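You operate a simulated robot arm through the tools that you are given. There is no shell and no other tool. Be economical: measure what you need, move in short steps, check, and stop when the job is done.

Carry out the task below with a simulated two-armed robot. There is one attempt and no reset: what you move stays moved.

TASK
Take the paper towel and put it on the board. Fetch the yellow-clasp bottle and stand it on the top deck of the trolley. Open the front closet door, take the tin on the drawer table and put it away on the tin shelf and shut the door again. Stack the blue airlock from the drawer table on top of the yellow airlock. Take the lid off the jar labelled "starter" on the drawer table and lay it down there. Fetch the blue cup and stand it on the blue pad. Do these in any order. Set down upright: yellow-clasp bottle, tin, blue cup.

It is judged by the outcome, as a careful person would: the job done as asked, and still so three seconds after it is handed in. It fails if anything else is knocked over, pushed out of place, dropped, spilled or broken. Lids that push on must go on centred and level and be pressed home; caps that screw on are set level and turned clockwise until they are tight. Flat cloth is picked up by pressing the open fingertips on it (5 to 10 N) and closing them slowly along it; thin cloth reads only 2 to 8 mm in the jaws.

THE ROBOT
Two 7-joint arms with two-finger parallel grippers on one trunk, on a base that drives. Base frame: it is fixed to the floor where the robot stands at the start and does not move with it; the origin is under the middle of the robot, x ahead of it, y to its left, z up. Units: mm, degrees, N and s.
The left shoulder is at the start at [20, 170, 1228], the right one opposite. With the tool pointing down near the work surface each hand reaches from about 120 to 660 mm from the robot's upright axis, wherever it stands, measured 20 degrees to its own side. Places, roughly: airlock [500, -500, 1000]; blue cup [-750, -250, 1000]; blue pad (8x8x2 cm) [400, 4200, 900]; board (13x24x1 cm) [200, 4300, 900]; front closet door [500, -3400, 1000]; jar [750, -500, 1000]; paper towel (10x7x3 cm) [600, 0, 900]; tin [500, -250, 1000]; tin shelf (24x77 cm) [720, -3360, 940]; top deck of the trolley [-3400, 2700, 800]; yellow-clasp bottle (6x6x21 cm) [700, 0, 1000]. Payload 3.8 kg a hand.
Tool frame (each hand has its own): the origin (TCP) lies between the finger pads and is the grasp point; the fingertips stand 30 mm ahead of it; z points along the fingers, y is the line along which they close. Largest opening 110 mm; finger width 20, thickness 10; the body of the gripper, 48 by 112 mm, starts 55 mm behind the TCP.
Orientation is that of the tool frame in the base frame, as a unit quaternion [w, x, y, z]. With the fingers straight down and closing along the base's y, the tool's x points along the base's -x, its y along +y and its z along -z.

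THE INTERFACE
- The arms move only by the tool apply_moves. It takes "left_steps", "right_steps" or both (then of equal length, played together; a hand with none holds still); each is a list that holds one entry, the list of rows, each a list of 7 numbers: the shift along the tool's x, y, z in mm, then the turn, a rotation vector about the tool's x, y, z in rad, then the gripper command, from -1 (fully open) to 1 (shut), values between in proportion. In form: [[[dx, dy, dz, ax, ay, az, claw], ...]]. A call has 1 to 20 rows; each row is the pose to reach, as a shift and turn from the pose commanded when the call began, along the tool's axes at that moment. Rows are played at 5 a second. More than 50 mm and 8.6 degrees between two rows, or a gripper value outside its range, and nothing of the call is played. Where a pose cannot be reached the arm comes as near as it can. A force on the tool above 40 N (or 10 N above the force at the start of the call, whichever is more), or a blocked arm, ends the call early, and 0.2 s more pass. The fingers move at their own pace (about 72 mm/s each) and stop on an object; they squeeze with about 42 N. The grip force told is the motor's: it shows also when the fingers shut on nothing. Time passes only in rows, and 0.2 s behind the last, so rows that repeat a pose let the fingers close. The reply holds the time, the measured pose of the TCP, the force on the tool along the base axes, the opening and the grip force, in the units named above and with some noise, with the torque about the TCP (base axes, N m) and any sound that the robot's microphone picked up.
- Cameras (640 x 400 px; columns grow to the right, rows downward): "scene" is now at [41.4, -82.8, 1373.1]; the picture's right is [-0.97, -0.26, 0.00], its down [-0.17, 0.64, -0.75] and it looks along [0.19, -0.73, -0.66] (base axes); focal length 214 px, centre (320, 200). "left" rides on the left gripper at [72, -17, -103] in its tool frame; the picture's right is [0.23, 0.97, 0.00], its down [-0.76, 0.18, -0.62] and it looks along [-0.61, 0.14, 0.78] (tool axes); focal length 222 px, centre (320, 200). "right" rides on the right gripper at [72, 17, -103] in its tool frame; the picture's right is [-0.23, 0.97, 0.00], its down [-0.76, -0.18, -0.62] and it looks along [-0.61, -0.14, 0.78] (tool axes); focal length 222 px, centre (320, 200). There is no depth. A picture from a camera that has moved, and an enlarged one, comes with that camera's place and axes in the base frame and with its lens.
- snapshot(camera): a new picture of that camera. The clock stands still meanwhile.
- lift_body(by): slides the trunk up (or, below 0, down) by that many mm; the arms and the scene camera ride with it, the base frame stays. It gives what a move gives, with no picture.
- steer(legs): drives the robot by 1 to 6 legs, each [ahead, turn to the left] in mm and degrees, along the robot's own axes; the way and the turn of a leg run together, so that a leg with both is an arc; at most 1500 mm and 180 degrees a leg. The arms and the cameras ride along, it lands a little off, and it stops where it bumps. It gives what a move gives.
- pan_tilt(pan, tilt): turns the head with the scene camera to pan (to the left, within 80 degrees either way) and tilt (down, from -29 to 69), counted from straight ahead of the robot. It gives what a move gives.
- zoom(camera, box): a new picture of the part [left, top, right, bottom] of that camera's present view, enlarged. The clock stands still meanwhile.
- finish_job(): hands the job in; it is judged then, once.

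Work in short steps. Places have to be worked out from the pictures, the camera data and where the tool is seen: move nearer, look again, correct. Check each grasp and each placing, and mend what went wrong. You have 196 turns and 184 pictures in all, those below and enlarged ones among them. Open the grippers and draw the arms clear of the work before you hand the job in, unless the task says otherwise; then end with one line.

The tools are called after "Emit:" by a JSON object that holds its "fn" and its "kwargs". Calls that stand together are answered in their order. apply_moves: Moves the arms, as the interface text tells. Its arguments: {"type":"object","properties":{"left_steps":{"type":"array","items":{"type":"array","items":{"type":"array","items":{"type":"number"}}}},"right_steps":{"type":"array","items":{"type":"array","items":{"type":"array","items":{"type":"number"}}}}},"required":[]} The other tools are called the same way: lift_body (by) slides the trunk up or down; steer (legs) drives the base; pan_tilt (pan, tilt) turns the head that bears the scene camera; snapshot (camera) takes a picture; zoom (camera, box) takes an enlarged picture of a part of a camera's view; finish_job () hands the job in.

At the start:

```text
clock: 0.0
left_ee_pos: [418.1, -60.3, 1213.9]
left_tcp_rot: [0.001, 0.0, 1.0, 0.0]
left_ft_force: [0.1, -0.4, 0.9]
left_wrist_torque: [-0.01, -0.02, 0.0]
left_opening: 109.7
left_finger_force: 0.0
right_ee_pos: [307.0, -393.0, 1187.2]
right_tcp_rot: [0.0, 0.001, 1.0, 0.001]
right_ft_force: [-0.1, 0.0, 0.5]
right_wrist_torque: [-0.02, 0.0, -0.02]
right_opening: 110.0
right_finger_force: 0.1
trunk travel left (down, up): [-325.0, 245.0]
robot x, y, heading: [3.8, 1.7, 0.1]
head pan, tilt: [-75.2, 41.2]
```

scene: 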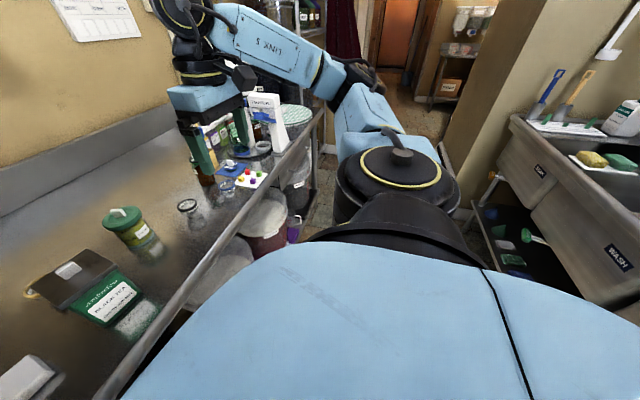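
right: 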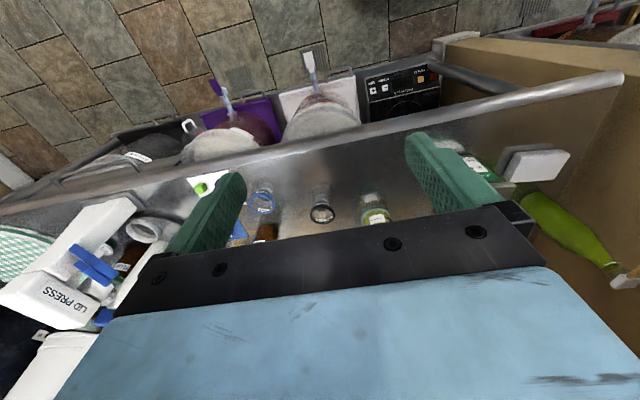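
left: 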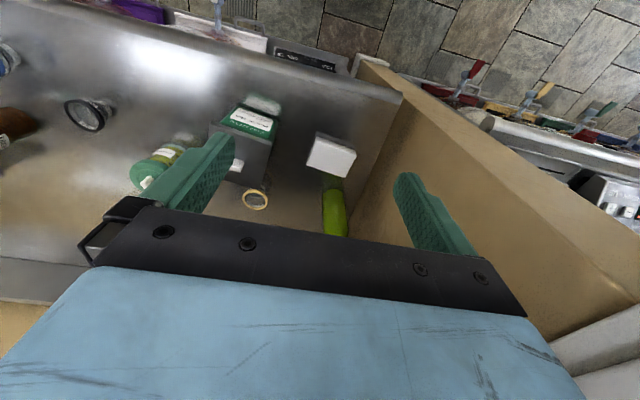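

I begin by looking around: head straight and to the right at the drawer table.

Emit:
{"fn": "pan_tilt", "kwargs": {"pan": -20, "tilt": 45}}

Emit:
{"fn": "snapshot", "kwargs": {"camera": "scene"}}

```text
clock: 1.2
left_ee_pos: [417.4, -59.7, 1213.9]
left_tcp_rot: [0.0, -0.001, 1.0, 0.001]
left_ft_force: [0.2, -0.4, 0.5]
left_wrist_torque: [-0.02, 0.05, 0.02]
left_opening: 110.1
left_finger_force: 0.1
right_ee_pos: [307.8, -393.7, 1188.1]
right_tcp_rot: [0.0, -0.001, 1.0, 0.0]
right_ft_force: [0.4, -0.5, 0.6]
right_wrist_torque: [0.01, -0.01, 0.01]
right_opening: 109.9
right_finger_force: 0.1
trunk travel left (down, up): [-325.0, 245.0]
robot x, y, heading: [1.4, -3.8, -0.3]
head pan, tilt: [-20.0, 45.0]
```

```text
180 pictures are left
camera scene: at [96.2, -29.3, 1367.6], right [-0.34, -0.94, 0.0], down [-0.66, 0.24, -0.71], along [0.66, -0.24, -0.71], focal length 214 px, centre (320, 200)
```

scene: 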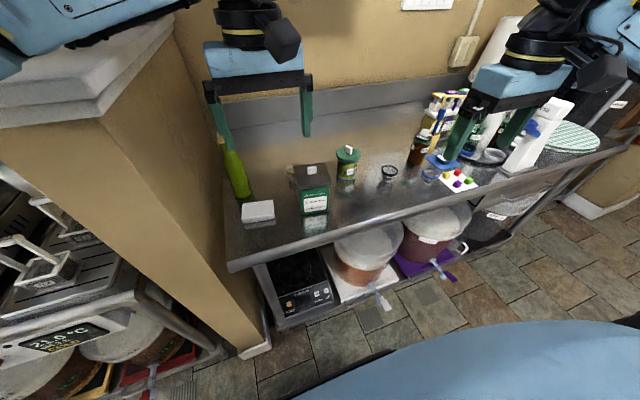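

The table in front holds the bottle, paper towel, a tin, jar and small things. I zoom for detail.

Emit:
{"fn": "zoom", "kwargs": {"camera": "scene", "box": [200, 120, 400, 245]}}

Emit:
{"fn": "zoom", "kwargs": {"camera": "scene", "box": [370, 80, 610, 230]}}

```text
3.20 times, centred on (300, 182) of scene
camera zoom: at [96.2, -29.3, 1367.6], right [-0.34, -0.94, 0.0], down [-0.66, 0.24, -0.71], along [0.66, -0.24, -0.71], focal length 686 px, centre (384, 256)
```

zoom: 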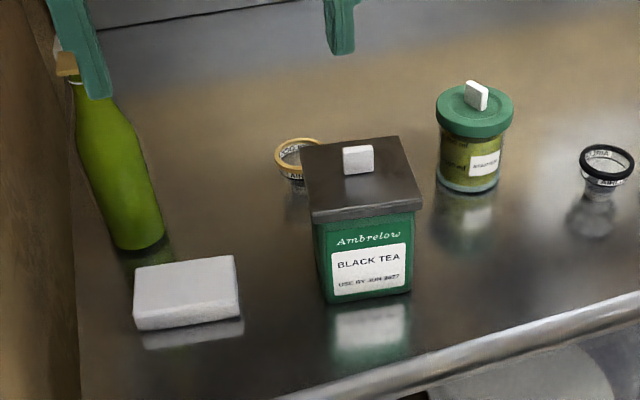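

```text
2.67 times, centred on (490, 155) of scene
camera zoom: at [96.2, -29.3, 1367.6], right [-0.34, -0.94, 0.0], down [-0.66, 0.24, -0.71], along [0.66, -0.24, -0.71], focal length 572 px, centre (-133, 320)
```

zoom: 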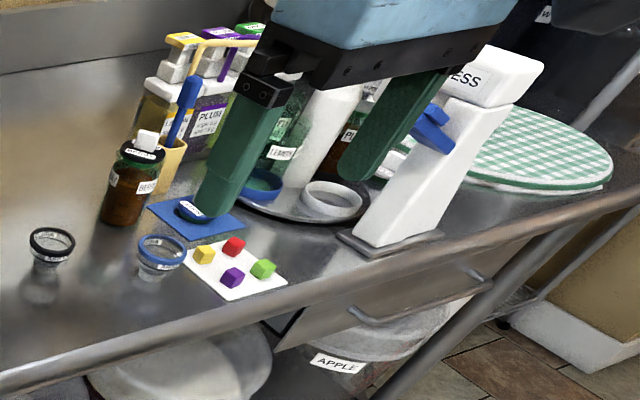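

Labels are not readable yet. I turn the head toward the right half of the table and zoom in there.

Emit:
{"fn": "pan_tilt", "kwargs": {"pan": -35, "tilt": 35}}

Emit:
{"fn": "zoom", "kwargs": {"camera": "scene", "box": [200, 180, 320, 255]}}

Emit:
{"fn": "zoom", "kwargs": {"camera": "scene", "box": [310, 150, 430, 225]}}

```text
clock: 2.0
left_ee_pos: [417.6, -60.0, 1213.9]
left_tcp_rot: [0.0, -0.001, 1.0, 0.0]
left_ft_force: [-0.8, -0.2, -0.5]
left_wrist_torque: [-0.01, -0.03, 0.01]
left_opening: 110.1
left_finger_force: 0.1
right_ee_pos: [307.7, -394.1, 1187.2]
right_tcp_rot: [0.0, 0.0, 1.0, 0.001]
right_ft_force: [-0.1, 0.6, -0.7]
right_wrist_torque: [0.0, -0.01, -0.01]
right_opening: 110.2
right_finger_force: 0.0
trunk travel left (down, up): [-325.0, 245.0]
robot x, y, heading: [0.9, 2.8, -0.0]
head pan, tilt: [-35.0, 35.0]
```

```text
5.33 times, centred on (260, 218) of scene
camera zoom: at [92.0, -51.9, 1382.3], right [-0.57, -0.82, 0.0], down [-0.47, 0.33, -0.82], along [0.67, -0.47, -0.57], focal length 1144 px, centre (640, 107)
```

zoom: 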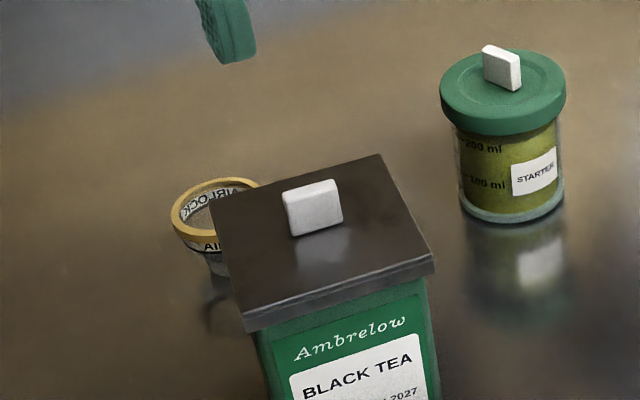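

```text
5.33 times, centred on (370, 188) of scene
camera zoom: at [92.0, -51.9, 1382.3], right [-0.57, -0.82, 0.0], down [-0.47, 0.33, -0.82], along [0.67, -0.47, -0.57], focal length 1144 px, centre (53, 267)
```

zoom: 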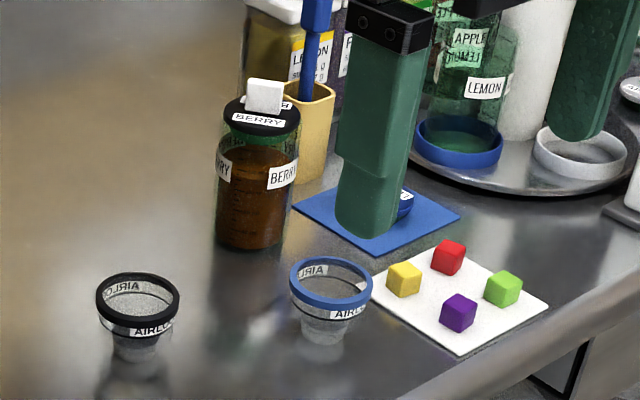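

The green-lidded jar is "STARTER"; airlocks are cup shaped with coloured rims. I judge the blue one at about (502,-572,925). I move the right hand over it at z≈1080 and look.

Emit:
{"fn": "apply_moves", "kwargs": {"right_steps": [[[-32, -30, 15, 0, 0, 0, -1], [-64, -60, 30, 0, 0, 0, -1], [-96, -90, 45, 0, 0, 0, -1], [-128, -120, 60, 0, 0, 0, -1], [-160, -150, 80, 0, 0, 0, -1], [-195, -178, 105, 0, 0, 0, -1], [-195, -178, 105, 0, 0, 0, -1]]]}}

Emit:
{"fn": "snapshot", "kwargs": {"camera": "right"}}

Emit:
{"fn": "snapshot", "kwargs": {"camera": "scene"}}

```text
refused: row 6 steps farther than a row can; nothing moved
```

```text
175 pictures are left
camera right: at [236.1, -377.0, 1291.3], right [0.23, 0.97, 0.0], down [0.76, -0.18, 0.62], along [0.61, -0.14, -0.78], focal length 222 px, centre (320, 200)
```

right: 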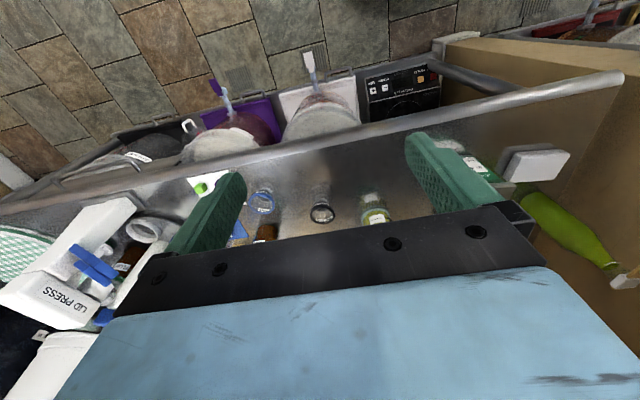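

```text
174 pictures are left
camera scene: at [92.0, -51.9, 1382.3], right [-0.57, -0.82, 0.0], down [-0.47, 0.33, -0.82], along [0.67, -0.47, -0.57], focal length 214 px, centre (320, 200)
```

scene: 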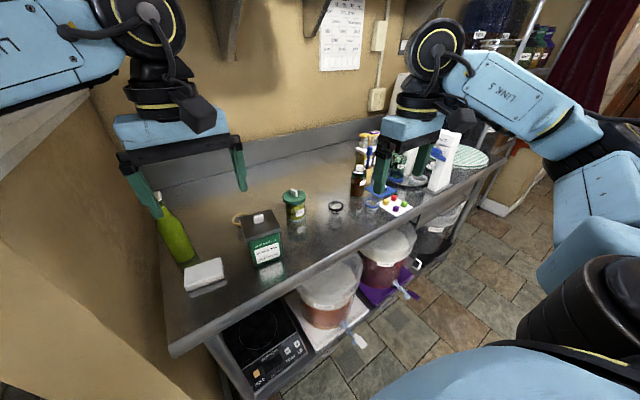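

Steps too large; I repeat with smaller rows.

Emit:
{"fn": "apply_moves", "kwargs": {"right_steps": [[[-30, -28, 10, 0, 0, 0, -1], [-60, -55, 20, 0, 0, 0, -1], [-90, -82, 35, 0, 0, 0, -1], [-120, -110, 50, 0, 0, 0, -1], [-148, -136, 70, 0, 0, 0, -1], [-172, -158, 88, 0, 0, 0, -1], [-195, -178, 105, 0, 0, 0, -1], [-195, -178, 105, 0, 0, 0, -1]]]}}

Emit:
{"fn": "snapshot", "kwargs": {"camera": "right"}}

```text
clock: 3.8
left_ee_pos: [417.3, -60.5, 1213.8]
left_tcp_rot: [0.0, -0.002, 1.0, 0.0]
left_ft_force: [-0.3, -0.2, -0.4]
left_wrist_torque: [0.0, -0.01, -0.01]
left_opening: 110.1
left_finger_force: 0.0
right_ee_pos: [450.9, -524.0, 1102.8]
right_tcp_rot: [0.0, 0.003, 1.0, -0.001]
right_ft_force: [0.7, -0.3, 0.6]
right_wrist_torque: [0.0, -0.03, -0.01]
right_opening: 109.9
right_finger_force: 0.1
right hand out of reach, approached as far as the arm can: row 5, 6, 7, 8
trunk travel left (down, up): [-325.0, 245.0]
robot x, y, heading: [0.1, 1.4, 0.1]
head pan, tilt: [-35.0, 35.0]
```

```text
173 pictures are left
camera right: at [379.4, -507.5, 1206.8], right [0.23, 0.97, 0.0], down [0.76, -0.18, 0.62], along [0.61, -0.15, -0.78], focal length 222 px, centre (320, 200)
```

right: 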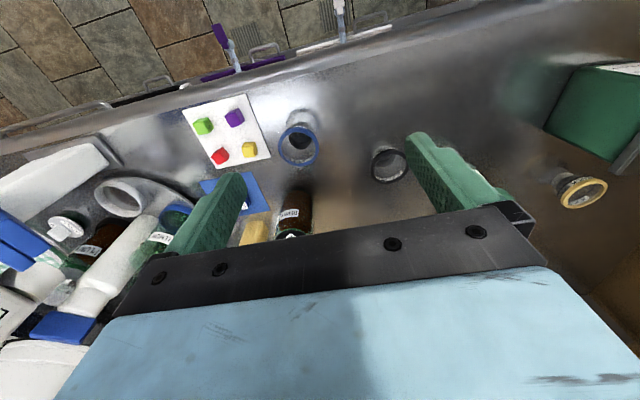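

The arm falls short there: the base must go closer. I pull the right hand back up, and look down to see the base and table gap.

Emit:
{"fn": "apply_moves", "kwargs": {"right_steps": [[[30, 28, -30, 0, 0, 0, -1], [60, 55, -60, 0, 0, 0, -1], [90, 82, -90, 0, 0, 0, -1], [120, 110, -120, 0, 0, 0, -1], [150, 110, -140, 0, 0, 0, -1], [170, 110, -150, 0, 0, 0, -1]]]}}

Emit:
{"fn": "pan_tilt", "kwargs": {"pan": -40, "tilt": 69}}

Emit:
{"fn": "snapshot", "kwargs": {"camera": "scene"}}

```text
refused: row 1 steps farther than a row can; nothing moved
```

```text
clock: 4.8
left_ee_pos: [418.9, -60.1, 1213.6]
left_tcp_rot: [0.0, -0.001, 1.0, 0.001]
left_ft_force: [-0.6, -0.6, -0.6]
left_wrist_torque: [-0.01, 0.03, 0.0]
left_opening: 110.0
left_finger_force: 0.0
right_ee_pos: [451.6, -524.1, 1103.7]
right_tcp_rot: [0.0, 0.001, 1.0, -0.001]
right_ft_force: [-0.4, 0.0, 0.5]
right_wrist_torque: [0.02, 0.03, -0.03]
right_opening: 110.1
right_finger_force: 0.1
trunk travel left (down, up): [-325.0, 245.0]
robot x, y, heading: [0.6, 0.0, 0.0]
head pan, tilt: [-40.0, 68.8]
```

```text
172 pictures are left
camera scene: at [62.7, -37.4, 1338.7], right [-0.64, -0.77, 0.0], down [-0.71, 0.6, -0.36], along [0.28, -0.23, -0.93], focal length 214 px, centre (320, 200)
```

scene: 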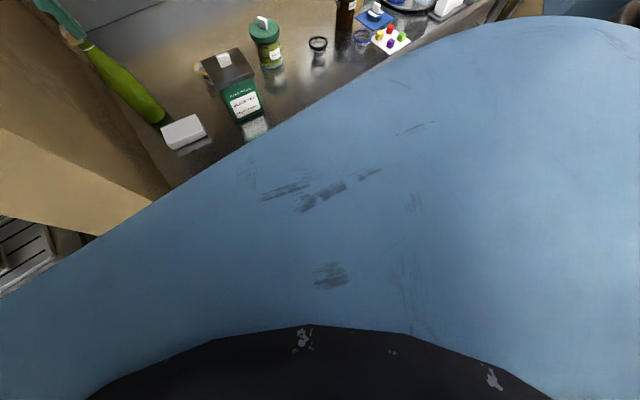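

The base isn't visible below the trunk. I retract the right hand in smaller rows, then turn right and creep ahead.

Emit:
{"fn": "apply_moves", "kwargs": {"right_steps": [[[0, 0, -45, 0, 0, 0, -1], [30, 25, -70, 0, 0, 0, -1], [60, 50, -90, 0, 0, 0, -1], [90, 75, -100, 0, 0, 0, -1], [120, 100, -110, 0, 0, 0, -1], [150, 125, -120, 0, 0, 0, -1], [180, 150, -130, 0, 0, 0, -1]]], "left_steps": [[[40, 10, 0, 0, 0, 0, -1], [80, 20, 0, 0, 0, 0, -1], [100, 40, 0, 0, 0, 0, -1], [120, 60, 0, 0, 0, 0, -1], [140, 80, 0, 0, 0, 0, -1], [140, 100, 0, 0, 0, 0, -1], [140, 120, 0, 0, 0, 0, -1]]]}}

Emit:
{"fn": "steer", "kwargs": {"legs": [[0, -60], [300, 0], [0, 60]]}}

```text
clock: 6.4
left_ee_pos: [275.7, 61.0, 1213.3]
left_tcp_rot: [0.0, 0.0, 1.0, 0.0]
left_ft_force: [0.3, 0.3, 0.5]
left_wrist_torque: [-0.01, -0.02, 0.0]
left_opening: 110.2
left_finger_force: 0.1
right_ee_pos: [269.2, -372.2, 1231.7]
right_tcp_rot: [-0.001, 0.0, 1.0, 0.001]
right_ft_force: [0.3, 0.2, 0.1]
right_wrist_torque: [-0.04, 0.0, 0.01]
right_opening: 110.0
right_finger_force: 0.0
right hand out of reach, approached as far as the arm can: row 1
trunk travel left (down, up): [-325.0, 245.0]
robot x, y, heading: [1.9, -3.8, -0.0]
head pan, tilt: [-40.0, 68.8]
```

```text
clock: 7.6
left_ee_pos: [276.3, 29.3, 1215.3]
left_tcp_rot: [0.002, 0.056, 0.998, -0.002]
left_ft_force: [-0.2, -0.7, -0.3]
left_wrist_torque: [0.0, 0.0, 0.0]
left_opening: 109.9
left_finger_force: 0.0
right_ee_pos: [211.2, -403.2, 1234.1]
right_tcp_rot: [0.003, 0.066, 0.998, 0.0]
right_ft_force: [0.5, 0.2, 0.1]
right_wrist_torque: [0.01, 0.05, -0.01]
right_opening: 110.1
right_finger_force: 0.1
trunk travel left (down, up): [-325.0, 245.0]
robot x, y, heading: [-2.9, 0.8, -7.3]
head pan, tilt: [-40.0, 68.8]
stopped in leg 1: the robot was blocked; the commanded pose is now the measured one
```

Turning was blocked after 7°, probably the left arm against the pillar. I look left.

Emit:
{"fn": "pan_tilt", "kwargs": {"pan": 30, "tilt": 30}}

Emit:
{"fn": "snapshot", "kwargs": {"camera": "scene"}}

Emit:
{"fn": "pan_tilt", "kwargs": {"pan": -75, "tilt": 50}}

Emit:
{"fn": "snapshot", "kwargs": {"camera": "scene"}}

```text
clock: 9.0
left_ee_pos: [275.1, 29.3, 1214.8]
left_tcp_rot: [0.002, 0.058, 0.998, -0.002]
left_ft_force: [0.6, 0.0, 0.0]
left_wrist_torque: [0.01, 0.02, -0.03]
left_opening: 109.8
left_finger_force: 0.1
right_ee_pos: [209.1, -402.3, 1235.0]
right_tcp_rot: [0.003, 0.066, 0.998, -0.001]
right_ft_force: [-0.2, -0.6, 0.0]
right_wrist_torque: [0.0, -0.01, 0.02]
right_opening: 110.2
right_finger_force: 0.1
trunk travel left (down, up): [-325.0, 245.0]
robot x, y, heading: [-3.8, -0.1, -7.1]
head pan, tilt: [30.0, 30.0]
```

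```text
171 pictures are left
camera scene: at [92.4, 35.7, 1390.7], right [0.39, -0.92, 0.01], down [-0.46, -0.2, -0.87], along [0.8, 0.33, -0.5], focal length 214 px, centre (320, 200)
```

scene: 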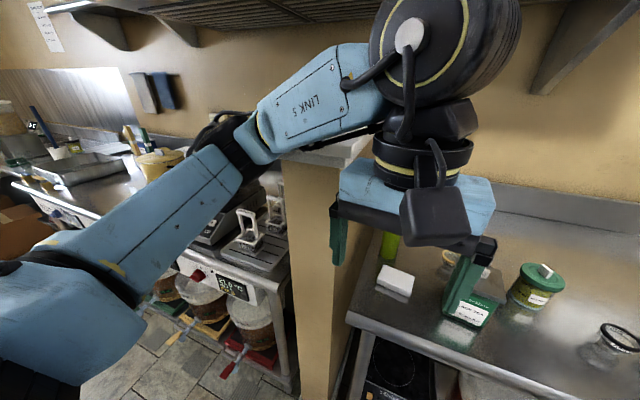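

```text
clock: 10.8
left_ee_pos: [274.8, 29.2, 1216.9]
left_tcp_rot: [0.002, 0.059, 0.998, -0.002]
left_ft_force: [-0.7, -0.2, -0.3]
left_wrist_torque: [0.02, -0.02, -0.04]
left_opening: 109.9
left_finger_force: 0.2
right_ee_pos: [207.9, -401.4, 1235.6]
right_tcp_rot: [0.003, 0.066, 0.998, 0.0]
right_ft_force: [0.1, 0.3, -0.4]
right_wrist_torque: [0.01, 0.0, -0.01]
right_opening: 110.2
right_finger_force: 0.0
trunk travel left (down, up): [-325.0, 245.0]
robot x, y, heading: [2.2, 0.5, -7.4]
head pan, tilt: [-75.0, 50.0]
```

```text
170 pictures are left
camera scene: at [19.6, -75.7, 1361.1], right [-0.99, -0.14, -0.01], down [-0.1, 0.76, -0.65], along [0.09, -0.64, -0.76], focal length 214 px, centre (320, 200)
```

scene: 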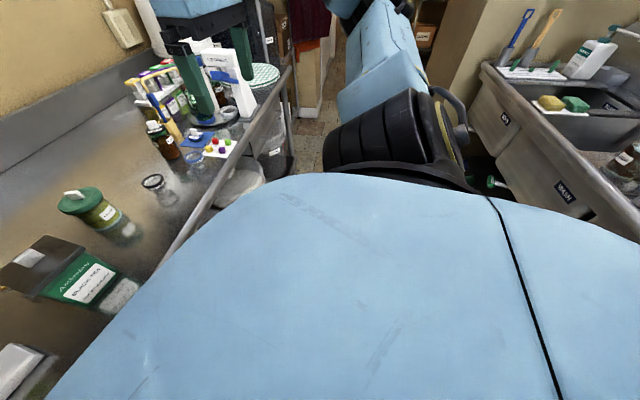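

The left forearm leans on the pillar slab. I back off a little, raise the trunk so the arms clear it, then turn and drive.

Emit:
{"fn": "steer", "kwargs": {"legs": [[-20, 5]]}}

Emit:
{"fn": "lift_body", "kwargs": {"by": 200}}

Emit:
{"fn": "steer", "kwargs": {"legs": [[0, -60]]}}

```text
clock: 11.7
left_ee_pos: [259.8, 51.8, 1214.4]
left_tcp_rot: [-0.002, 0.015, 1.0, 0.0]
left_ft_force: [-0.3, 0.5, 0.1]
left_wrist_torque: [-0.06, -0.02, -0.01]
left_opening: 110.2
left_finger_force: 0.1
right_ee_pos: [231.5, -382.5, 1232.5]
right_tcp_rot: [0.0, 0.024, 1.0, -0.001]
right_ft_force: [-0.8, 0.8, 0.6]
right_wrist_torque: [0.01, -0.03, 0.01]
right_opening: 110.0
right_finger_force: 0.1
trunk travel left (down, up): [-325.0, 245.0]
robot x, y, heading: [-20.7, 0.8, -2.1]
head pan, tilt: [-75.0, 50.0]
```

```text
clock: 13.9
left_ee_pos: [259.9, 51.7, 1413.3]
left_tcp_rot: [-0.002, 0.015, 1.0, -0.001]
left_ft_force: [0.5, 0.3, -0.7]
left_wrist_torque: [0.02, 0.02, 0.0]
left_opening: 110.0
left_finger_force: 0.0
right_ee_pos: [233.1, -383.7, 1432.6]
right_tcp_rot: [0.0, 0.024, 1.0, 0.0]
right_ft_force: [-0.6, -0.3, -0.2]
right_wrist_torque: [-0.02, 0.04, -0.03]
right_opening: 110.0
right_finger_force: 0.0
trunk travel left (down, up): [-525.0, 45.0]
robot x, y, heading: [-21.3, -1.8, -2.1]
head pan, tilt: [-75.0, 50.0]
```

```text
clock: 16.9
left_ee_pos: [162.5, -217.0, 1413.9]
left_tcp_rot: [-0.002, 0.513, 0.858, 0.001]
left_ft_force: [0.4, 0.1, 1.1]
left_wrist_torque: [0.0, -0.01, 0.02]
left_opening: 109.7
left_finger_force: 0.0
right_ee_pos: [-228.5, -410.7, 1432.8]
right_tcp_rot: [0.0, 0.519, 0.855, 0.0]
right_ft_force: [0.2, 0.2, -0.1]
right_wrist_torque: [-0.02, 0.0, -0.03]
right_opening: 110.1
right_finger_force: 0.2
trunk travel left (down, up): [-525.0, 45.0]
robot x, y, heading: [-20.0, -0.2, -62.5]
head pan, tilt: [-75.0, 50.0]
```

Emit:
{"fn": "steer", "kwargs": {"legs": [[350, 0], [0, 62]]}}

Emit:
{"fn": "pan_tilt", "kwargs": {"pan": -10, "tilt": 55}}

Emit:
{"fn": "snapshot", "kwargs": {"camera": "scene"}}

```text
clock: 19.0
left_ee_pos: [294.1, -461.6, 1413.7]
left_tcp_rot: [-0.004, 0.506, 0.863, 0.001]
left_ft_force: [0.6, -1.9, 0.3]
left_wrist_torque: [-0.01, 0.01, 0.02]
left_opening: 109.8
left_finger_force: 0.1
right_ee_pos: [-91.8, -664.2, 1430.6]
right_tcp_rot: [-0.003, 0.511, 0.859, 0.002]
right_ft_force: [-0.3, 0.3, 0.5]
right_wrist_torque: [-0.01, 0.01, -0.01]
right_opening: 110.1
right_finger_force: 0.0
trunk travel left (down, up): [-525.0, 45.0]
robot x, y, heading: [105.5, -244.6, -60.4]
head pan, tilt: [-75.0, 50.0]
stopped in leg 1: the robot was blocked; the commanded pose is now the measured one
```

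```text
clock: 20.3
left_ee_pos: [294.6, -460.9, 1413.6]
left_tcp_rot: [-0.002, 0.503, 0.864, 0.001]
left_ft_force: [-0.3, 0.8, -0.6]
left_wrist_torque: [0.0, 0.04, 0.03]
left_opening: 110.0
left_finger_force: 0.0
right_ee_pos: [-92.6, -662.9, 1429.8]
right_tcp_rot: [-0.003, 0.512, 0.859, 0.0]
right_ft_force: [0.2, -0.7, -0.2]
right_wrist_torque: [-0.03, 0.03, -0.02]
right_opening: 109.9
right_finger_force: 0.1
trunk travel left (down, up): [-525.0, 45.0]
robot x, y, heading: [107.2, -246.4, -60.5]
head pan, tilt: [-10.0, 55.0]
```

```text
169 pictures are left
camera scene: at [137.5, -334.0, 1554.1], right [-0.94, -0.33, 0.0], down [-0.27, 0.77, -0.57], along [0.19, -0.54, -0.82], focal length 214 px, centre (320, 200)
```

scene: 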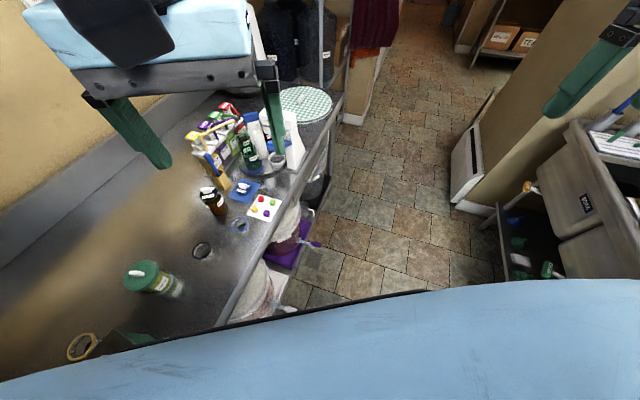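

The base bumped the table near (106,-245). I back off slightly and turn to face the table; from here all table items should be in reach.

Emit:
{"fn": "steer", "kwargs": {"legs": [[-25, 0], [0, 50]]}}

Emit:
{"fn": "lift_body", "kwargs": {"by": -150}}

Emit:
{"fn": "pan_tilt", "kwargs": {"pan": -10, "tilt": 50}}

Emit:
{"fn": "snapshot", "kwargs": {"camera": "scene"}}

```text
clock: 23.4
left_ee_pos: [378.3, -218.6, 1413.6]
left_tcp_rot: [-0.003, 0.095, 0.995, 0.0]
left_ft_force: [0.6, -0.1, -0.3]
left_wrist_torque: [-0.02, -0.01, -0.01]
left_opening: 110.2
left_finger_force: 0.0
right_ee_pos: [281.6, -642.6, 1433.1]
right_tcp_rot: [-0.003, 0.103, 0.995, 0.0]
right_ft_force: [0.8, -1.0, 0.3]
right_wrist_torque: [0.04, -0.01, -0.01]
right_opening: 109.8
right_finger_force: 0.0
trunk travel left (down, up): [-525.0, 45.0]
robot x, y, heading: [89.9, -225.9, -10.5]
head pan, tilt: [-10.0, 55.0]
```

```text
clock: 25.1
left_ee_pos: [378.4, -218.8, 1262.8]
left_tcp_rot: [-0.002, 0.096, 0.995, -0.001]
left_ft_force: [0.0, -0.6, -0.1]
left_wrist_torque: [-0.02, 0.02, 0.01]
left_opening: 110.4
left_finger_force: 0.2
right_ee_pos: [280.9, -643.6, 1282.2]
right_tcp_rot: [-0.003, 0.104, 0.995, 0.0]
right_ft_force: [0.4, -0.8, -0.2]
right_wrist_torque: [-0.05, -0.01, -0.02]
right_opening: 110.2
right_finger_force: 0.0
trunk travel left (down, up): [-375.0, 195.0]
robot x, y, heading: [91.4, -226.2, -10.9]
head pan, tilt: [-10.0, 55.0]
```

```text
clock: 25.8
left_ee_pos: [378.6, -218.6, 1265.0]
left_tcp_rot: [-0.002, 0.096, 0.995, 0.0]
left_ft_force: [0.3, 0.3, -0.3]
left_wrist_torque: [-0.03, 0.0, 0.0]
left_opening: 109.9
left_finger_force: 0.0
right_ee_pos: [281.9, -643.0, 1280.6]
right_tcp_rot: [-0.003, 0.104, 0.995, 0.0]
right_ft_force: [-0.3, -0.5, 0.0]
right_wrist_torque: [0.02, 0.0, 0.01]
right_opening: 109.9
right_finger_force: 0.0
trunk travel left (down, up): [-375.0, 195.0]
robot x, y, heading: [92.3, -226.0, -10.8]
head pan, tilt: [-10.0, 50.0]
```

```text
168 pictures are left
camera scene: at [183.2, -257.1, 1410.6], right [-0.36, -0.93, 0.0], down [-0.72, 0.27, -0.64], along [0.6, -0.23, -0.77], focal length 214 px, centre (320, 200)
```

scene: 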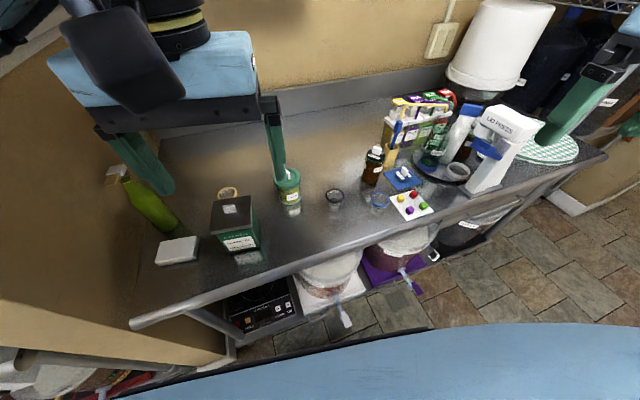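

Now I move the right hand over the blue airlock at z≈1060 and look.

Emit:
{"fn": "apply_moves", "kwargs": {"right_steps": [[[-28, 20, 30, 0, 0, 0, -1], [-56, 40, 60, 0, 0, 0, -1], [-84, 60, 90, 0, 0, 0, -1], [-112, 75, 120, 0, 0, 0, -1], [-140, 90, 150, 0, 0, 0, -1], [-168, 105, 180, 0, 0, 0, -1], [-195, 115, 205, 0, 0, 0, -1], [-207, 119, 220, 0, 0, 0, -1], [-207, 119, 220, 0, 0, 0, -1]]]}}

Emit:
{"fn": "snapshot", "kwargs": {"camera": "right"}}

```text
clock: 27.8
left_ee_pos: [377.7, -217.4, 1263.8]
left_tcp_rot: [-0.002, 0.096, 0.995, 0.0]
left_ft_force: [0.1, 0.4, 0.4]
left_wrist_torque: [0.02, 0.03, 0.02]
left_opening: 109.8
left_finger_force: 0.0
right_ee_pos: [506.4, -569.9, 1059.2]
right_tcp_rot: [-0.003, 0.103, 0.995, 0.0]
right_ft_force: [-0.1, -0.7, -0.3]
right_wrist_torque: [-0.03, -0.02, -0.03]
right_opening: 109.8
right_finger_force: 0.1
trunk travel left (down, up): [-375.0, 195.0]
robot x, y, heading: [91.0, -223.1, -10.7]
head pan, tilt: [-10.0, 50.0]
```

```text
167 pictures are left
camera right: at [441.0, -538.5, 1163.3], right [0.42, 0.91, 0.0], down [0.71, -0.33, 0.62], along [0.56, -0.26, -0.78], focal length 222 px, centre (320, 200)
```

right: 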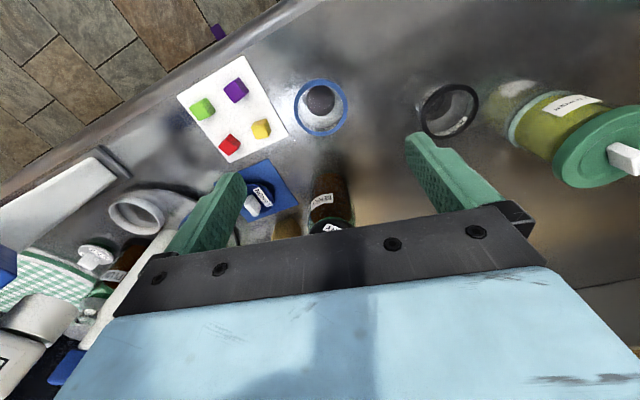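

Blue rim centre is aligned under the tool axis, rim ≈60 mm wide at z≈905. I descend to TCP z≈922 so just the fingertips take the rim.

Emit:
{"fn": "apply_moves", "kwargs": {"right_steps": [[[0, 0, 40, 0, 0, 0, -1], [0, 0, 80, 0, 0, 0, -1], [0, 0, 115, 0, 0, 0, -1], [0, 0, 130, 0, 0, 0, -1], [0, 0, 137, 0, 0, 0, -1], [0, 0, 137, 0, 0, 0, -1]]]}}

Emit:
{"fn": "snapshot", "kwargs": {"camera": "right"}}

```text
clock: 29.2
left_ee_pos: [379.3, -218.7, 1263.7]
left_tcp_rot: [-0.002, 0.096, 0.995, 0.0]
left_ft_force: [0.0, -0.8, -0.2]
left_wrist_torque: [-0.02, -0.03, 0.0]
left_opening: 110.0
left_finger_force: 0.0
right_ee_pos: [506.5, -569.1, 922.8]
right_tcp_rot: [-0.003, 0.103, 0.995, -0.001]
right_ft_force: [-0.2, -0.7, -0.5]
right_wrist_torque: [0.01, -0.01, 0.02]
right_opening: 109.9
right_finger_force: 0.0
trunk travel left (down, up): [-375.0, 195.0]
robot x, y, heading: [92.2, -228.8, -10.8]
head pan, tilt: [-10.0, 50.0]
```

```text
166 pictures are left
camera right: at [440.6, -538.2, 1027.3], right [0.42, 0.91, 0.0], down [0.71, -0.33, 0.62], along [0.56, -0.26, -0.79], focal length 222 px, centre (320, 200)
```

right: 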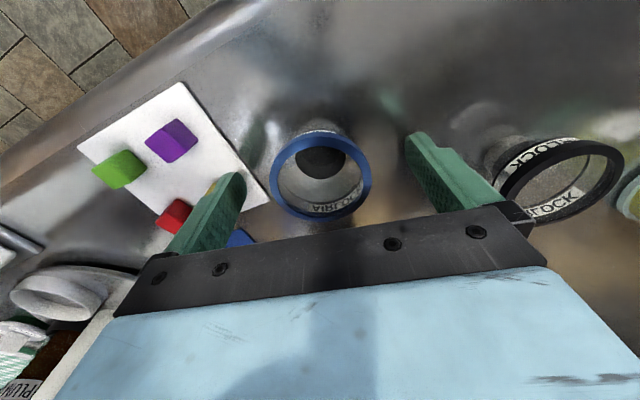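

Rim top appears ~12 mm ahead of the TCP (z≈911), between the fingers. I close the fingers.

Emit:
{"fn": "apply_moves", "kwargs": {"right_steps": [[[0, 0, 0, 0, 0, 0, -0.4], [0, 0, 0, 0, 0, 0, 0], [0, 0, 0, 0, 0, 0, 0.3], [0, 0, 0, 0, 0, 0, 1], [0, 0, 0, 0, 0, 0, 1], [0, 0, 0, 0, 0, 0, 1], [0, 0, 0, 0, 0, 0, 1]]]}}

Emit:
{"fn": "snapshot", "kwargs": {"camera": "right"}}

```text
clock: 30.8
left_ee_pos: [379.0, -217.8, 1264.0]
left_tcp_rot: [-0.002, 0.097, 0.995, 0.0]
left_ft_force: [0.5, -0.2, -0.4]
left_wrist_torque: [0.01, -0.01, -0.01]
left_opening: 110.1
left_finger_force: 0.1
right_ee_pos: [506.7, -568.8, 923.7]
right_tcp_rot: [-0.003, 0.104, 0.995, -0.001]
right_ft_force: [-0.1, -0.3, 0.0]
right_wrist_torque: [-0.01, 0.02, 0.01]
right_opening: 47.1
right_finger_force: 41.9
trunk travel left (down, up): [-375.0, 195.0]
robot x, y, heading: [93.1, -222.7, -10.9]
head pan, tilt: [-10.0, 50.0]
```

```text
165 pictures are left
camera right: at [440.7, -538.3, 1027.6], right [0.42, 0.91, 0.0], down [0.71, -0.33, 0.62], along [0.56, -0.26, -0.79], focal length 222 px, centre (320, 200)
```

right: 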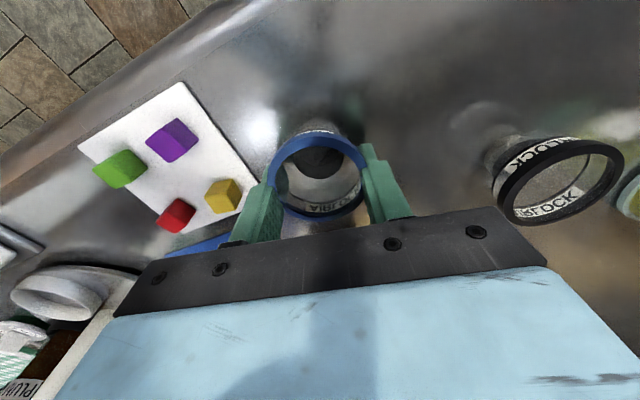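

Holding at 47 mm opening. I lift and check.

Emit:
{"fn": "apply_moves", "kwargs": {"right_steps": [[[0, 0, -20, 0, 0, 0, 1], [0, 0, -60, 0, 0, 0, 1], [0, 0, -100, 0, 0, 0, 1], [0, 0, -140, 0, 0, 0, 1], [0, 0, -180, 0, 0, 0, 1]]]}}

Emit:
{"fn": "snapshot", "kwargs": {"camera": "right"}}

Emit:
{"fn": "zoom", "kwargs": {"camera": "scene", "box": [140, 100, 460, 300]}}

```text
clock: 32.0
left_ee_pos: [377.9, -218.6, 1262.7]
left_tcp_rot: [-0.002, 0.096, 0.995, -0.001]
left_ft_force: [-0.4, -0.4, 0.3]
left_wrist_torque: [0.03, 0.02, -0.04]
left_opening: 109.8
left_finger_force: 0.0
right_ee_pos: [507.3, -570.0, 1103.5]
right_tcp_rot: [-0.002, 0.104, 0.995, -0.002]
right_ft_force: [-0.3, 0.4, -0.1]
right_wrist_torque: [0.0, 0.0, -0.01]
right_opening: 47.0
right_finger_force: 41.8
trunk travel left (down, up): [-375.0, 195.0]
robot x, y, heading: [90.6, -222.6, -11.0]
head pan, tilt: [-10.0, 50.0]
```

```text
164 pictures are left
camera right: at [441.1, -538.6, 1207.9], right [0.42, 0.91, 0.0], down [0.71, -0.33, 0.62], along [0.56, -0.26, -0.79], focal length 222 px, centre (320, 200)
```

right: 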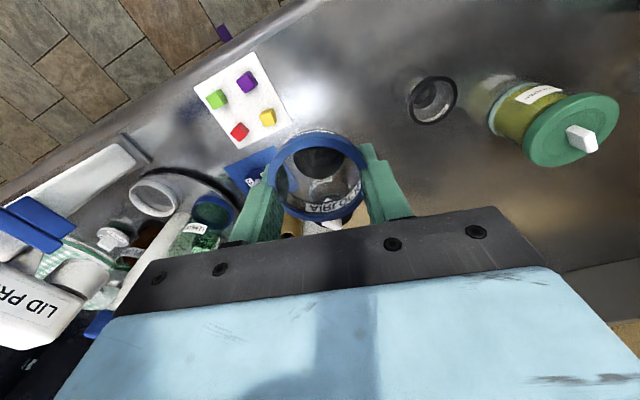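

```text
2.00 times, centred on (300, 200) of scene
camera zoom: at [183.1, -256.7, 1410.7], right [-0.36, -0.93, 0.0], down [-0.72, 0.27, -0.64], along [0.6, -0.23, -0.77], focal length 429 px, centre (360, 200)
```

zoom: 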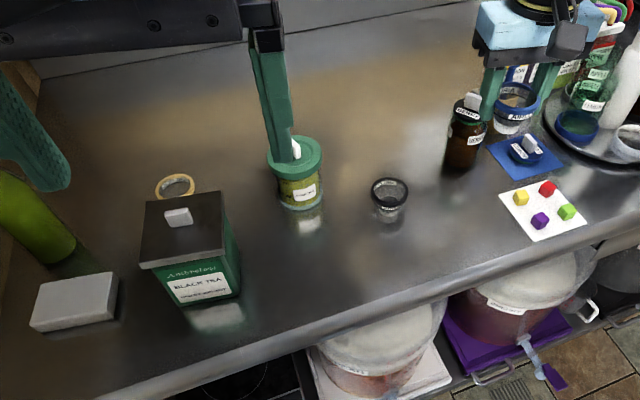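

Airlock is held. Now I use the left camera to locate the yellow one precisely.

Emit:
{"fn": "snapshot", "kwargs": {"camera": "left"}}

```text
162 pictures are left
camera left: at [304.7, -220.9, 1367.8], right [-0.04, 1.0, 0.0], down [0.78, 0.03, 0.62], along [0.62, 0.02, -0.78], focal length 222 px, centre (320, 200)
```

left: 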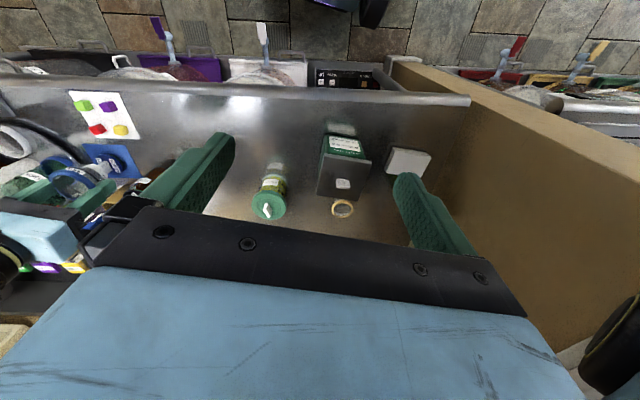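

Yellow is at about (696,-148). It lies on the left of the right arm's range, so I raise the trunk a little and turn the base left 35° in place.

Emit:
{"fn": "lift_body", "kwargs": {"by": 80}}

Emit:
{"fn": "steer", "kwargs": {"legs": [[0, 33]]}}

Emit:
{"fn": "snapshot", "kwargs": {"camera": "right"}}

```text
clock: 33.1
left_ee_pos: [377.5, -218.2, 1343.0]
left_tcp_rot: [-0.002, 0.095, 0.995, 0.0]
left_ft_force: [-0.2, 0.3, -0.1]
left_wrist_torque: [0.01, -0.02, 0.04]
left_opening: 110.2
left_finger_force: 0.0
right_ee_pos: [507.7, -569.5, 1183.2]
right_tcp_rot: [-0.003, 0.104, 0.995, -0.001]
right_ft_force: [0.3, 0.3, -1.1]
right_wrist_torque: [-0.04, 0.02, -0.01]
right_opening: 46.9
right_finger_force: 41.7
trunk travel left (down, up): [-455.0, 115.0]
robot x, y, heading: [91.8, -225.7, -10.8]
head pan, tilt: [-10.0, 50.0]
```

```text
clock: 34.6
left_ee_pos: [360.1, -123.1, 1342.5]
left_tcp_rot: [-0.003, -0.071, 0.997, -0.001]
left_ft_force: [1.1, -0.1, 0.3]
left_wrist_torque: [-0.05, 0.0, -0.02]
left_opening: 110.0
left_finger_force: 0.1
right_ee_pos: [598.1, -414.6, 1182.5]
right_tcp_rot: [-0.003, -0.063, 0.998, -0.001]
right_ft_force: [0.1, 0.1, -0.5]
right_wrist_torque: [-0.07, 0.0, 0.02]
right_opening: 47.0
right_finger_force: 41.9
trunk travel left (down, up): [-455.0, 115.0]
robot x, y, heading: [90.6, -226.5, 8.4]
head pan, tilt: [-10.0, 50.0]
stopped in leg 1: the robot was blocked; the commanded pose is now the measured one
```

```text
161 pictures are left
camera right: at [525.2, -406.2, 1287.6], right [0.1, 0.99, 0.0], down [0.78, -0.08, 0.62], along [0.62, -0.07, -0.79], focal length 222 px, centre (320, 200)
```

right: 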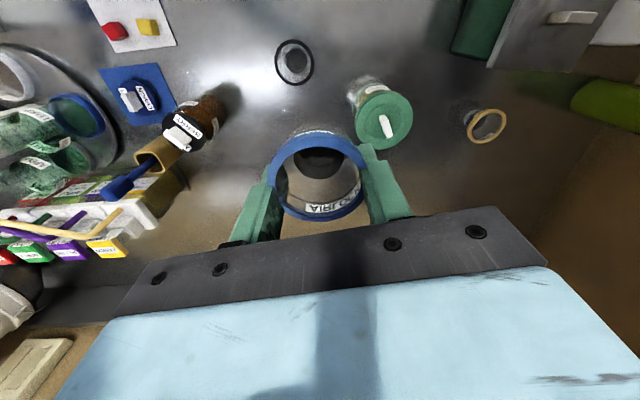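

Blocked at heading 8°. I back off 40 mm and try the remaining turn.

Emit:
{"fn": "steer", "kwargs": {"legs": [[-40, 0], [0, 17]]}}

```text
clock: 36.5
left_ee_pos: [276.4, -61.2, 1344.6]
left_tcp_rot: [-0.003, -0.209, 0.978, -0.001]
left_ft_force: [0.3, 0.2, 0.2]
left_wrist_torque: [-0.04, -0.01, 0.06]
left_opening: 109.9
left_finger_force: 0.2
right_ee_pos: [584.4, -274.4, 1184.3]
right_tcp_rot: [-0.003, -0.201, 0.98, -0.002]
right_ft_force: [0.3, 1.1, -0.5]
right_wrist_torque: [-0.01, -0.02, 0.02]
right_opening: 47.0
right_finger_force: 42.2
trunk travel left (down, up): [-455.0, 115.0]
robot x, y, heading: [41.8, -229.2, 24.0]
head pan, tilt: [-10.0, 50.0]
stopped in leg 2: the robot was blocked; the commanded pose is now the measured one
```

Blocked again near the end; I look to the left for the obstacle.

Emit:
{"fn": "pan_tilt", "kwargs": {"pan": 75, "tilt": 35}}

Emit:
{"fn": "snapshot", "kwargs": {"camera": "scene"}}

Emit:
{"fn": "pan_tilt", "kwargs": {"pan": -30, "tilt": 40}}

Emit:
{"fn": "snapshot", "kwargs": {"camera": "scene"}}

```text
clock: 38.1
left_ee_pos: [278.7, -60.4, 1342.5]
left_tcp_rot: [-0.002, -0.209, 0.978, -0.001]
left_ft_force: [-0.3, 0.2, -0.7]
left_wrist_torque: [0.0, -0.01, -0.02]
left_opening: 110.2
left_finger_force: 0.0
right_ee_pos: [587.2, -275.6, 1182.9]
right_tcp_rot: [-0.003, -0.201, 0.98, -0.003]
right_ft_force: [-0.2, -0.5, -0.4]
right_wrist_torque: [0.01, 0.01, 0.0]
right_opening: 47.1
right_finger_force: 42.1
trunk travel left (down, up): [-455.0, 115.0]
robot x, y, heading: [45.1, -229.5, 24.4]
head pan, tilt: [75.0, 35.0]
```

```text
160 pictures are left
camera scene: at [50.8, -135.8, 1512.4], right [0.99, 0.16, 0.0], down [0.09, -0.57, -0.82], along [-0.13, 0.81, -0.57], focal length 214 px, centre (320, 200)
```

scene: 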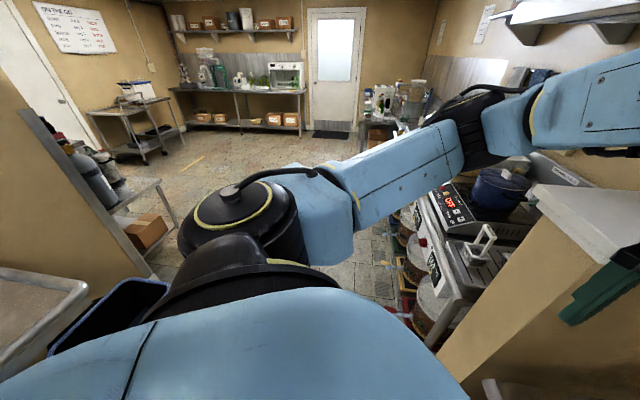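

```text
clock: 39.9
left_ee_pos: [278.6, -62.0, 1343.6]
left_tcp_rot: [-0.003, -0.209, 0.978, 0.0]
left_ft_force: [-0.7, -0.2, 0.4]
left_wrist_torque: [0.0, 0.02, -0.01]
left_opening: 109.9
left_finger_force: 0.1
right_ee_pos: [586.5, -275.9, 1183.2]
right_tcp_rot: [-0.003, -0.201, 0.98, -0.001]
right_ft_force: [-0.5, -0.8, -0.2]
right_wrist_torque: [-0.04, -0.01, 0.0]
right_opening: 46.9
right_finger_force: 42.2
trunk travel left (down, up): [-455.0, 115.0]
robot x, y, heading: [46.6, -228.0, 24.1]
head pan, tilt: [-30.0, 40.0]
```

```text
159 pictures are left
camera scene: at [149.4, -231.4, 1504.8], right [-0.1, -0.99, 0.0], down [-0.64, 0.07, -0.77], along [0.76, -0.08, -0.64], focal length 214 px, centre (320, 200)
```

scene: 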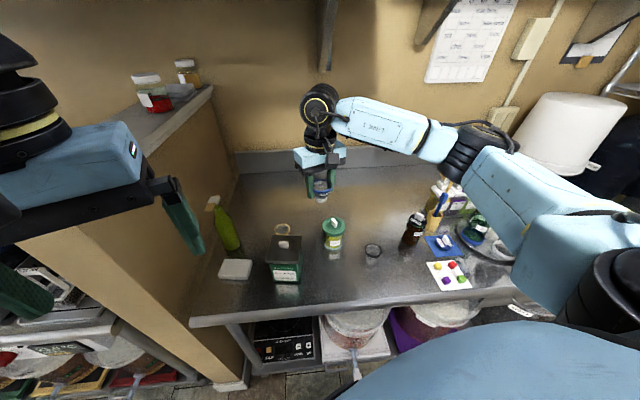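

Arms look clear; it's probably the base. From here yellow is about 655 mm away, at the limit. I move the right hand over it and see if it reaches.

Emit:
{"fn": "apply_moves", "kwargs": {"right_steps": [[[-38, 19, 0, 0, 0, 0, 1], [-76, 38, 0, 0, 0, 0, 1], [-114, 57, 0, 0, 0, 0, 1], [-150, 75, 0, 0, 0, 0, 1], [-150, 75, 0, 0, 0, 0, 1]]]}}

Emit:
{"fn": "snapshot", "kwargs": {"camera": "right"}}

```text
clock: 41.1
left_ee_pos: [279.0, -62.7, 1344.0]
left_tcp_rot: [-0.003, -0.21, 0.978, 0.0]
left_ft_force: [0.3, 0.0, -0.7]
left_wrist_torque: [0.0, -0.03, 0.04]
left_opening: 110.2
left_finger_force: 0.1
right_ee_pos: [694.5, -149.0, 1182.4]
right_tcp_rot: [-0.003, -0.202, 0.979, 0.0]
right_ft_force: [0.5, -0.3, -0.5]
right_wrist_torque: [0.03, 0.03, -0.01]
right_opening: 47.1
right_finger_force: 42.4
trunk travel left (down, up): [-455.0, 115.0]
robot x, y, heading: [47.6, -233.7, 24.1]
head pan, tilt: [-30.0, 40.0]
```

```text
158 pictures are left
camera right: at [623.0, -161.7, 1285.8], right [-0.18, 0.98, 0.0], down [0.77, 0.14, 0.62], along [0.61, 0.11, -0.78], focal length 222 px, centre (320, 200)
```

right: 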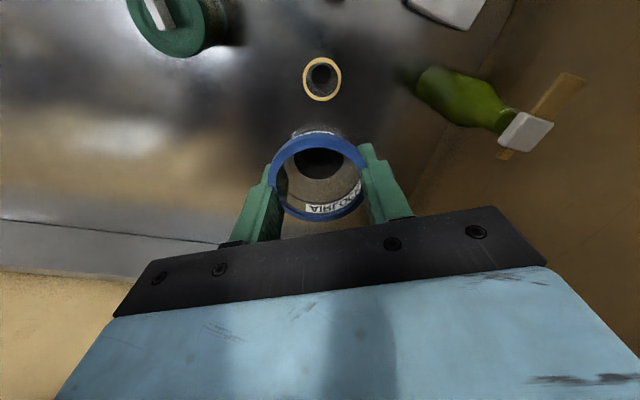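

It reaches; yellow rim computed at about (687,-147). I go down 110 mm with an 8 mm correction and re-look.

Emit:
{"fn": "apply_moves", "kwargs": {"right_steps": [[[4, -2, 35, 0, 0, 0, 1], [7, -2, 70, 0, 0, 0, 1], [7, -2, 110, 0, 0, 0, 1], [7, -2, 110, 0, 0, 0, 1]]]}}

Emit:
{"fn": "snapshot", "kwargs": {"camera": "right"}}

```text
clock: 42.1
left_ee_pos: [278.2, -62.1, 1344.1]
left_tcp_rot: [-0.003, -0.209, 0.978, -0.001]
left_ft_force: [0.1, -0.4, -0.4]
left_wrist_torque: [-0.01, 0.02, 0.0]
left_opening: 109.9
left_finger_force: 0.1
right_ee_pos: [688.8, -153.2, 1072.8]
right_tcp_rot: [-0.002, -0.201, 0.98, -0.001]
right_ft_force: [0.1, -0.2, 0.7]
right_wrist_torque: [0.0, -0.02, 0.01]
right_opening: 47.2
right_finger_force: 41.7
trunk travel left (down, up): [-455.0, 115.0]
robot x, y, heading: [47.6, -226.4, 24.1]
head pan, tilt: [-30.0, 40.0]
```

```text
157 pictures are left
camera right: at [617.3, -165.6, 1176.8], right [-0.17, 0.98, 0.0], down [0.77, 0.14, 0.62], along [0.61, 0.11, -0.79], focal length 222 px, centre (320, 200)
```

right: 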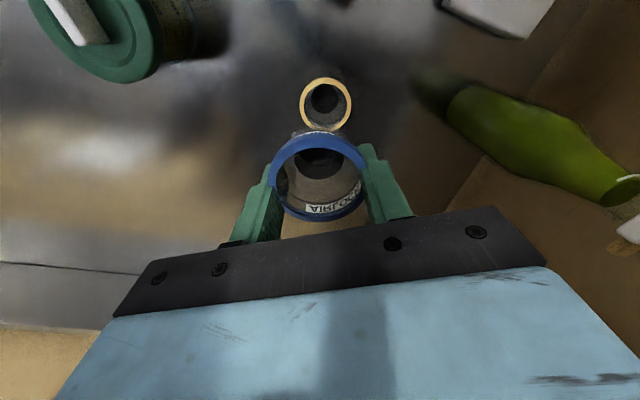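

Yellow rim triangulates to (686.4,-146.2,907). I zoom to see how the blue airlock sits in the fingers.

Emit:
{"fn": "zoom", "kwargs": {"camera": "right", "box": [220, 60, 420, 260]}}

```text
2.00 times, centred on (320, 160) of right
camera zoom: at [617.3, -165.6, 1176.8], right [-0.17, 0.98, 0.0], down [0.77, 0.14, 0.62], along [0.61, 0.11, -0.79], focal length 444 px, centre (320, 280)
```

zoom: 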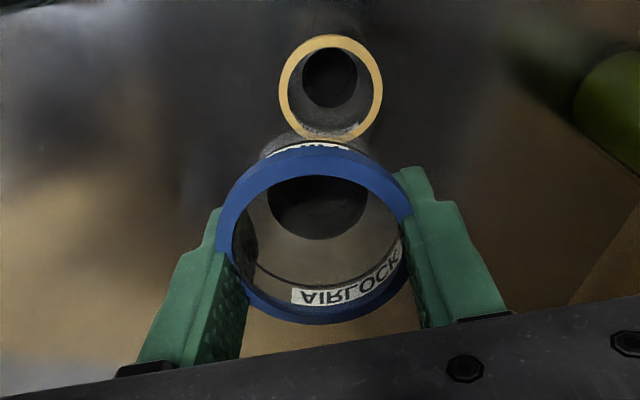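

The rim sits between the pads. I correct (+1, +10 tool) and lower to just above the yellow cup, then check alignment.

Emit:
{"fn": "apply_moves", "kwargs": {"right_steps": [[[1, 10, 0, 0, 0, 0, 1], [1, 10, 30, 0, 0, 0, 1], [1, 10, 62, 0, 0, 0, 1], [1, 10, 62, 0, 0, 0, 1]]]}}

Emit:
{"fn": "zoom", "kwargs": {"camera": "right", "box": [220, 60, 420, 260]}}

Emit:
{"fn": "zoom", "kwargs": {"camera": "scene", "box": [230, 140, 390, 260]}}

```text
clock: 43.1
left_ee_pos: [279.0, -61.5, 1343.3]
left_tcp_rot: [-0.003, -0.209, 0.978, -0.001]
left_ft_force: [0.5, -0.2, 0.4]
left_wrist_torque: [-0.01, 0.0, 0.01]
left_opening: 110.0
left_finger_force: 0.0
right_ee_pos: [680.9, -142.7, 1008.6]
right_tcp_rot: [-0.002, -0.2, 0.98, -0.001]
right_ft_force: [-0.4, 1.2, 0.4]
right_wrist_torque: [0.0, 0.03, 0.01]
right_opening: 46.6
right_finger_force: 41.7
trunk travel left (down, up): [-455.0, 115.0]
robot x, y, heading: [46.1, -228.0, 24.4]
head pan, tilt: [-30.0, 40.0]
```

```text
2.00 times, centred on (320, 160) of right
camera zoom: at [611.3, -156.8, 1114.1], right [-0.18, 0.98, 0.0], down [0.77, 0.14, 0.62], along [0.61, 0.11, -0.79], focal length 444 px, centre (320, 280)
```

zoom: 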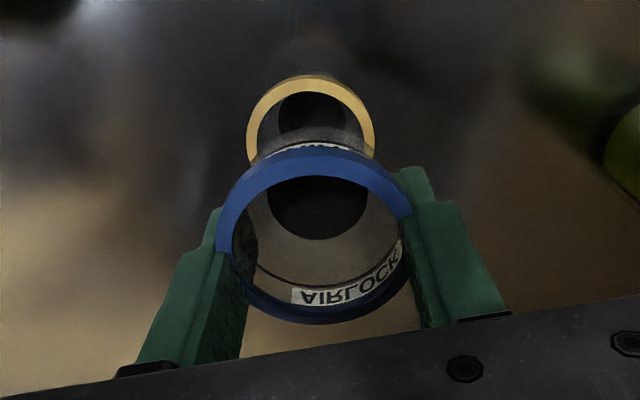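

```text
3.33 times, centred on (310, 200) of scene
camera zoom: at [149.4, -232.0, 1504.8], right [-0.1, -0.99, 0.0], down [-0.64, 0.07, -0.77], along [0.76, -0.08, -0.64], focal length 715 px, centre (353, 200)
```

zoom: 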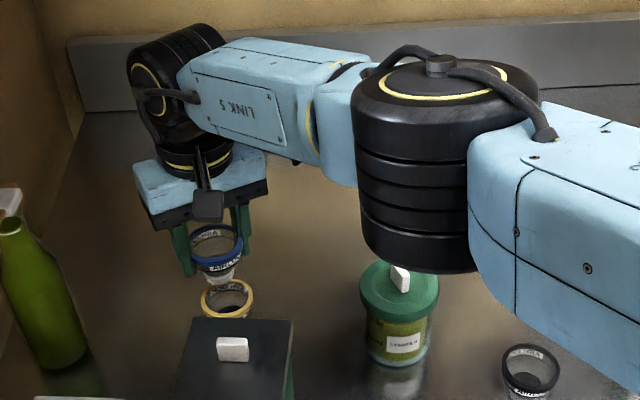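

The right elbow seems low near the jar's knob. I check with the left camera before going lower.

Emit:
{"fn": "snapshot", "kwargs": {"camera": "left"}}

Emit:
{"fn": "snapshot", "kwargs": {"camera": "scene"}}

```text
153 pictures are left
camera left: at [219.9, -107.2, 1447.6], right [-0.61, 0.8, 0.0], down [0.63, 0.47, 0.62], along [0.49, 0.38, -0.78], focal length 222 px, centre (320, 200)
```

left: 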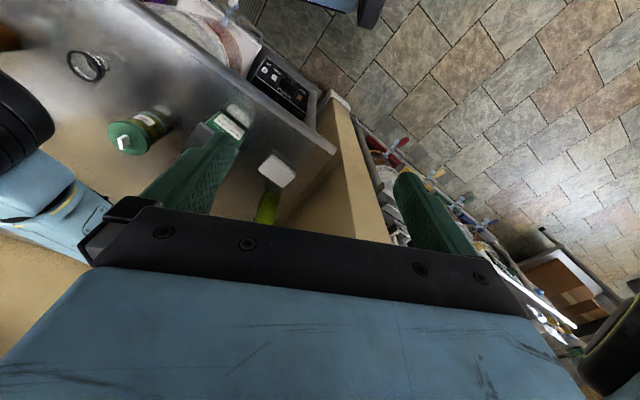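

```text
152 pictures are left
camera scene: at [149.4, -232.0, 1504.8], right [-0.1, -0.99, 0.0], down [-0.64, 0.07, -0.77], along [0.76, -0.08, -0.64], focal length 214 px, centre (320, 200)
```

scene: 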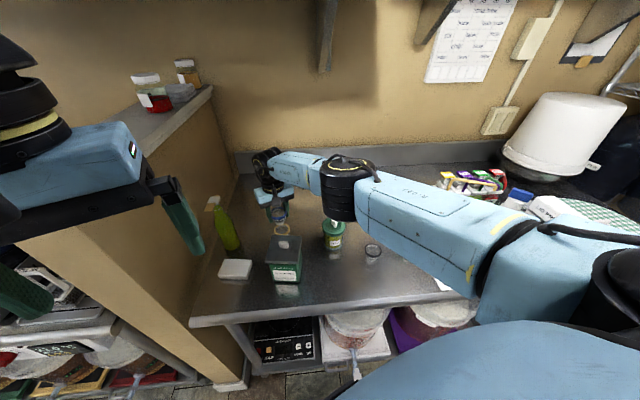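

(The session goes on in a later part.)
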